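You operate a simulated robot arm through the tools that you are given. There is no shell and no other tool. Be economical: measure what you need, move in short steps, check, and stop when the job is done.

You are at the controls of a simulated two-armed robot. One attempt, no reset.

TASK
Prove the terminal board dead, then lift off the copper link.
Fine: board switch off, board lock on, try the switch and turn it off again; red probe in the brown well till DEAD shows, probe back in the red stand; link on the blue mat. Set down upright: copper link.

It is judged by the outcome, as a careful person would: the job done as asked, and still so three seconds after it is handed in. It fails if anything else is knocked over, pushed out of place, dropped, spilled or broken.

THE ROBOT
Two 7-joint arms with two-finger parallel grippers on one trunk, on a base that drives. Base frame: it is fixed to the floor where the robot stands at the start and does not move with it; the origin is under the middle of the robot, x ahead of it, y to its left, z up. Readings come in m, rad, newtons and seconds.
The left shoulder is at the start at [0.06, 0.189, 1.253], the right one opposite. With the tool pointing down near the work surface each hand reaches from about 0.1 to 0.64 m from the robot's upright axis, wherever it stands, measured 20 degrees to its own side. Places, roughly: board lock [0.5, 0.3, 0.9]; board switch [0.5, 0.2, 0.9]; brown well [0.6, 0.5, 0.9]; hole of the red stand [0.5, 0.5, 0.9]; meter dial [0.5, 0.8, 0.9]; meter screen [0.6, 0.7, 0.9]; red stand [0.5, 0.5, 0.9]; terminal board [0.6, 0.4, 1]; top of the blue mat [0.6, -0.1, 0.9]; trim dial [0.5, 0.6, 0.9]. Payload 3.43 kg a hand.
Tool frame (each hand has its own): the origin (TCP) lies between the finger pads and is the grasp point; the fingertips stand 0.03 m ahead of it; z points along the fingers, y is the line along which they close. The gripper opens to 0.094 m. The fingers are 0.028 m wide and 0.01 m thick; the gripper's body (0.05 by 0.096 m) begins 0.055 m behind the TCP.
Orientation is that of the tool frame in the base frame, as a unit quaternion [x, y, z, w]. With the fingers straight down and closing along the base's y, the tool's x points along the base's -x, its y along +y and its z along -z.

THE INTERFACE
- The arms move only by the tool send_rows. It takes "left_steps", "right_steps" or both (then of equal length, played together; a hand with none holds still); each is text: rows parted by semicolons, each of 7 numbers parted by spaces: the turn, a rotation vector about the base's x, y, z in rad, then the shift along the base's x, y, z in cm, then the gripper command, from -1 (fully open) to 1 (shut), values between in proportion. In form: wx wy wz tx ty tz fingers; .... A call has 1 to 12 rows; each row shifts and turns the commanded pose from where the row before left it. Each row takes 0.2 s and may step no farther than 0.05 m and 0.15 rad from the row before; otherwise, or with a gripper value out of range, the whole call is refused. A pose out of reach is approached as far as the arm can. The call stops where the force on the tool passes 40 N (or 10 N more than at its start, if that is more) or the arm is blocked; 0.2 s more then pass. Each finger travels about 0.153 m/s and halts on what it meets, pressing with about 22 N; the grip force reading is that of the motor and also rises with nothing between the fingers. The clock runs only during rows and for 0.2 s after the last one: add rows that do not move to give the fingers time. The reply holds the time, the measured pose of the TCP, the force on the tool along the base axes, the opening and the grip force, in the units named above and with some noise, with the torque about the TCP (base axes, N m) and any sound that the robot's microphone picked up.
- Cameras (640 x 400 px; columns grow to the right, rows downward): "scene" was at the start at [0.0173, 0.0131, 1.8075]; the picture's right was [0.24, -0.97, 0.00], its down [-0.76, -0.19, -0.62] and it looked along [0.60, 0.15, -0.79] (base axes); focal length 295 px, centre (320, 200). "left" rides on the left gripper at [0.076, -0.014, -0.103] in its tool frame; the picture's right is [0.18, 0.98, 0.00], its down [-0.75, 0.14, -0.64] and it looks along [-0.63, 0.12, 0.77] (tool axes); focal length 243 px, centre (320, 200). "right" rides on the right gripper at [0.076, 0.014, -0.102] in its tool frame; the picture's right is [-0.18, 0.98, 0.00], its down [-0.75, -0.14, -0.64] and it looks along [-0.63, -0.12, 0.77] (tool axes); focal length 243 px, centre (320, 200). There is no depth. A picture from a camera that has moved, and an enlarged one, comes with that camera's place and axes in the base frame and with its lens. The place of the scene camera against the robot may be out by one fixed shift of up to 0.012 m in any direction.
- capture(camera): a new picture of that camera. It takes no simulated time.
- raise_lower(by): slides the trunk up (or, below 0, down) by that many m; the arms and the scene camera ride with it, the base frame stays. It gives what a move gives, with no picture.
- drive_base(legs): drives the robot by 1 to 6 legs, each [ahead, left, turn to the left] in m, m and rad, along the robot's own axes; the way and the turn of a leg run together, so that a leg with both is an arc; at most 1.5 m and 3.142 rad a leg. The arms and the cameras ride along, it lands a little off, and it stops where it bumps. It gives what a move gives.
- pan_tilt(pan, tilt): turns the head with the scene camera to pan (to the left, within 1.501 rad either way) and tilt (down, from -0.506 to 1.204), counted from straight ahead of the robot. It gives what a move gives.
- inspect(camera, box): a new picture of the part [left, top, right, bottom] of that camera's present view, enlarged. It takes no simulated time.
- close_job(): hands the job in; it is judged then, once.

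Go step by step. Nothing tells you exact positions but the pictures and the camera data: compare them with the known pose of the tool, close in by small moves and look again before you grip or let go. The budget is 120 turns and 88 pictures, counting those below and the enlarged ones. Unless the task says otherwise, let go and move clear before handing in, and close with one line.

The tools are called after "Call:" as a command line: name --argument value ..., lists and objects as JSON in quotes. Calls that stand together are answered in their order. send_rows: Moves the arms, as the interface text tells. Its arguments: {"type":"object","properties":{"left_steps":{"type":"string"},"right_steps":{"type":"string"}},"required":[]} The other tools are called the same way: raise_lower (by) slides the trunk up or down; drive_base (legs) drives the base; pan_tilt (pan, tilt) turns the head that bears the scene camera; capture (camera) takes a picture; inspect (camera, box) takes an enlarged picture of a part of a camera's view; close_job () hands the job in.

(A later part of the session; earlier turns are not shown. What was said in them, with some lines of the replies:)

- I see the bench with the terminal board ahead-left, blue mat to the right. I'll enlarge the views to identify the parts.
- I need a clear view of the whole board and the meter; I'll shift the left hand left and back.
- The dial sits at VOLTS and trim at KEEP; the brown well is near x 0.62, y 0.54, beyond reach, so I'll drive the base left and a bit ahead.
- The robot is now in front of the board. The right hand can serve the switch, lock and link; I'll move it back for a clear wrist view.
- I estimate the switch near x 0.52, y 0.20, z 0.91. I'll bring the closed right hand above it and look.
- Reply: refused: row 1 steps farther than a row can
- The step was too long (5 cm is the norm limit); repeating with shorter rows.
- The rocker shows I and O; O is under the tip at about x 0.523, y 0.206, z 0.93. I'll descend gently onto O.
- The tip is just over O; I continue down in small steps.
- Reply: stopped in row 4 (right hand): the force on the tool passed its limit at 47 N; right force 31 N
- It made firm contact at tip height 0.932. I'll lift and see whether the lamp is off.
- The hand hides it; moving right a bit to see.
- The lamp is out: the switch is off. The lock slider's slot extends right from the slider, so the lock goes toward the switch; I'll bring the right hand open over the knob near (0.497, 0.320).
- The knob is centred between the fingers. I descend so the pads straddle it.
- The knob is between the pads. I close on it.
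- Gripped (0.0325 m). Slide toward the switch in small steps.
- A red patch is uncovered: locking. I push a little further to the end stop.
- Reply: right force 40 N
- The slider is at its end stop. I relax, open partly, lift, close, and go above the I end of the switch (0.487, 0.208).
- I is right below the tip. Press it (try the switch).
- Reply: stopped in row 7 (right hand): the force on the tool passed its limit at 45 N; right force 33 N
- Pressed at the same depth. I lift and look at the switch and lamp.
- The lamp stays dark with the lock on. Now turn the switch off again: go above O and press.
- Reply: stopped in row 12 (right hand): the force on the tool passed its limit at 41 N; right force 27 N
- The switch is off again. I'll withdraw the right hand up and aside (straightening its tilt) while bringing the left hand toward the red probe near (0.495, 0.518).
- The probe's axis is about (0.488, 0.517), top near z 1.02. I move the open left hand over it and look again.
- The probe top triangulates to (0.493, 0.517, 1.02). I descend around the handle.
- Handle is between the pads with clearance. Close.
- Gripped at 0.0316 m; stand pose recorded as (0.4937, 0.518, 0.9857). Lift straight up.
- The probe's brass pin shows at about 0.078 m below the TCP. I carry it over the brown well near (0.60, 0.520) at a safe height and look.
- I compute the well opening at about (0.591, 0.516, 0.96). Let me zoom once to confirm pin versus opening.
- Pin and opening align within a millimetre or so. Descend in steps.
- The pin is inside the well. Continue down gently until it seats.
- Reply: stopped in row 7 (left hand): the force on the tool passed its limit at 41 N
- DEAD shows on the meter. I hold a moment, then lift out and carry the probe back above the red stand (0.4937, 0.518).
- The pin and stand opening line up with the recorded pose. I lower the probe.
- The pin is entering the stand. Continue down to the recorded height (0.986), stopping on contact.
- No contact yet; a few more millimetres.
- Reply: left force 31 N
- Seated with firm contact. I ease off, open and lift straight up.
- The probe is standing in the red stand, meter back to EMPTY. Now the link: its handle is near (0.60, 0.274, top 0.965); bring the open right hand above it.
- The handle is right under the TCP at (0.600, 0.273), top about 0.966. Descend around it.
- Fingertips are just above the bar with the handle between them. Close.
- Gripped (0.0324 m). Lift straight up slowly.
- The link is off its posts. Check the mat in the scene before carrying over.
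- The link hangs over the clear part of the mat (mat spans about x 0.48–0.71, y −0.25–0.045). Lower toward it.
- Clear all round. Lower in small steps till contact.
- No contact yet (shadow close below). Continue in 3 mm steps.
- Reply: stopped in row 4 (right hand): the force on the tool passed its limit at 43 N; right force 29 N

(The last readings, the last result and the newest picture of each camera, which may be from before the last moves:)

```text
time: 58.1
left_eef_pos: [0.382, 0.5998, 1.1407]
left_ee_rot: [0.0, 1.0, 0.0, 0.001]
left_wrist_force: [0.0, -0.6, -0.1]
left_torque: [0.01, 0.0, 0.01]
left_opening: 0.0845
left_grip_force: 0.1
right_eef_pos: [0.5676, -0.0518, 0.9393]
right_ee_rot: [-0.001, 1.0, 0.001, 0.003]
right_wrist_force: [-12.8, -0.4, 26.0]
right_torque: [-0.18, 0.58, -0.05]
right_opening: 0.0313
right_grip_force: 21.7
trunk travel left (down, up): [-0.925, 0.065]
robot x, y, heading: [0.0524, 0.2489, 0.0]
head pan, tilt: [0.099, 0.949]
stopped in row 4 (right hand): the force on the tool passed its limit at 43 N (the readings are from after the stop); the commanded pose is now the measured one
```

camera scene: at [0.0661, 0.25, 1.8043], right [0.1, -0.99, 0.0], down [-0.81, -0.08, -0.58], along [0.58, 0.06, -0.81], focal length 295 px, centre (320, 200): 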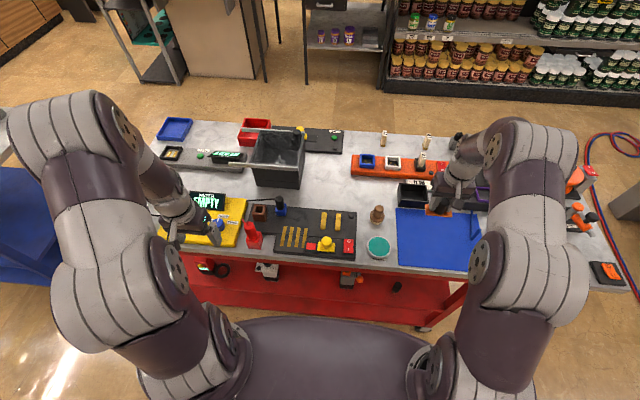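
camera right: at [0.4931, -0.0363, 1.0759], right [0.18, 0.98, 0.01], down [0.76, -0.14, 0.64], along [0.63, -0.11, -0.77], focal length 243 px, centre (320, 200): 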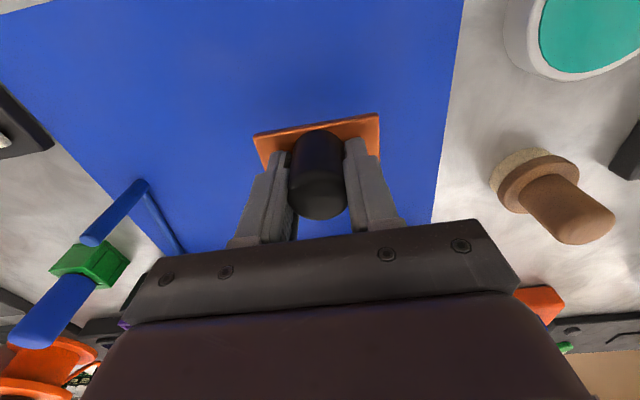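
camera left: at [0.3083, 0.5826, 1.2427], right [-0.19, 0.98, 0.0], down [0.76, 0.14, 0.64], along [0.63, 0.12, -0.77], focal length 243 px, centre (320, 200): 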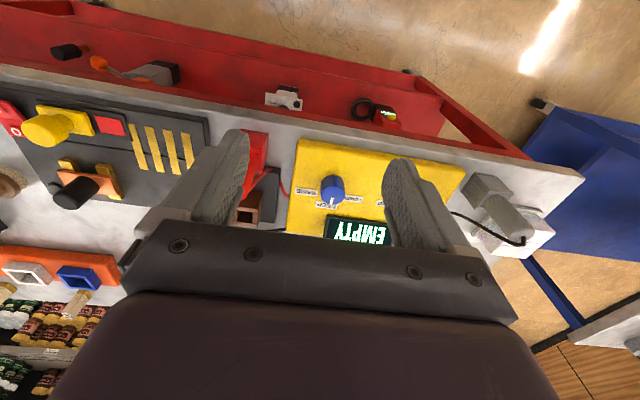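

Contact with the mat. Ease off a touch, open, and lift clear.

Call:
send_rows --right_steps "0 0 0 0 0 0.1 1;0 0 0 0 0 0 0.4;0 0 0 0 0 0 -0.2;0 0 0 0 0 0 -0.6;0 0 0 0 0 1 -0.6;0 0 0 0 0 3 -0.6;0 0 0 0 0 4 -0.6;0 0 0 0 0 4 -0.6;0 0 0 -4 0 2 -0.6;0 0 0 -4 -2 0 -0.6;0 0 0 -4 -2 0 -0.6;0 0 0 0 0 0 -0.6"

Call:
capture --camera "right"

Call:
inspect --camera "scene" --box '[160, 160, 500, 290]'

```text
time: 60.7
left_eef_pos: [0.3853, 0.5983, 1.1397]
left_ee_rot: [-0.001, 1.0, 0.001, -0.002]
left_wrist_force: [0.1, 0.2, 0.1]
left_torque: [-0.04, 0.0, -0.01]
left_opening: 0.0849
left_grip_force: 0.2
right_eef_pos: [0.4509, -0.0926, 1.0777]
right_ee_rot: [-0.002, 1.0, 0.003, 0.001]
right_wrist_force: [0.9, 1.1, 0.2]
right_torque: [-0.02, 0.0, -0.02]
right_opening: 0.0753
right_grip_force: 0.0
trunk travel left (down, up): [-0.925, 0.065]
robot x, y, heading: [0.0479, 0.2459, -0.001]
head pan, tilt: [0.099, 0.949]
```

```text
16 pictures are left
camera right: at [0.3737, -0.0784, 1.1812], right [0.18, 0.98, 0.0], down [0.75, -0.14, 0.64], along [0.63, -0.11, -0.77], focal length 243 px, centre (320, 200)
```

right: 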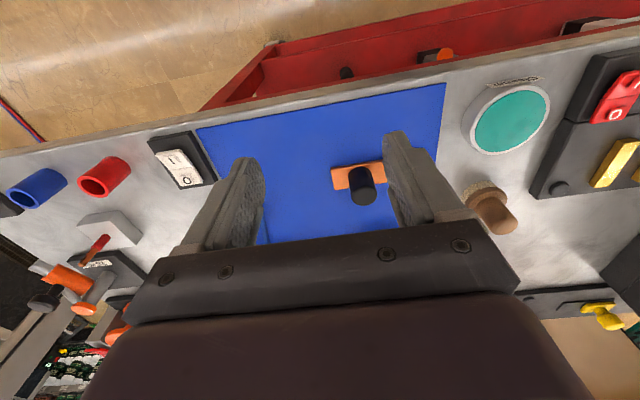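

```text
1.88 times, centred on (330, 225) of scene
camera zoom: at [0.0658, 0.2504, 1.8043], right [0.1, -0.99, 0.0], down [-0.81, -0.08, -0.58], along [0.58, 0.06, -0.81], focal length 555 px, centre (301, 153)
```

zoom: 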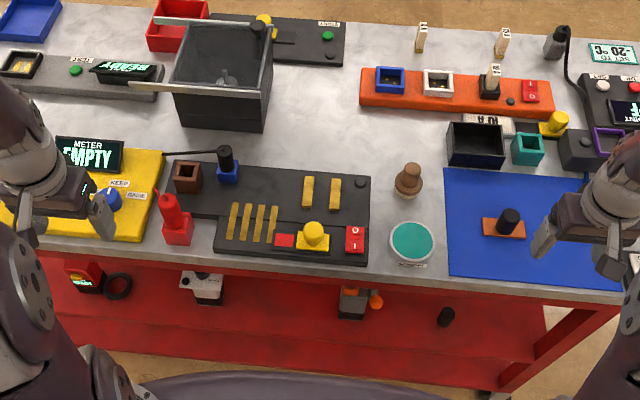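

The link stands upright on the mat and all else is in place. One last zoom on switch and probe.

Call:
inspect --camera "scene" --box '[230, 190, 380, 270]'

```text
4.27 times, centred on (305, 230) of scene
camera zoom: at [0.0658, 0.2504, 1.8043], right [0.1, -0.99, 0.0], down [-0.81, -0.08, -0.58], along [0.58, 0.06, -0.81], focal length 1257 px, centre (384, 72)
```

zoom: 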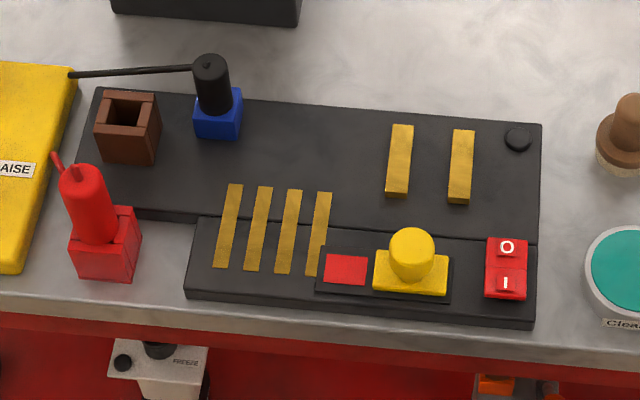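

The switch is off, the lock is on, the probe is in its stand and the link is on the mat, so I hand the job in.

Call:
close_job

```text
The job is handed in.
```

The board was switched off, locked and tried, the meter read DEAD, the probe is back in the red stand, and the copper link stands upright on the blue mat.
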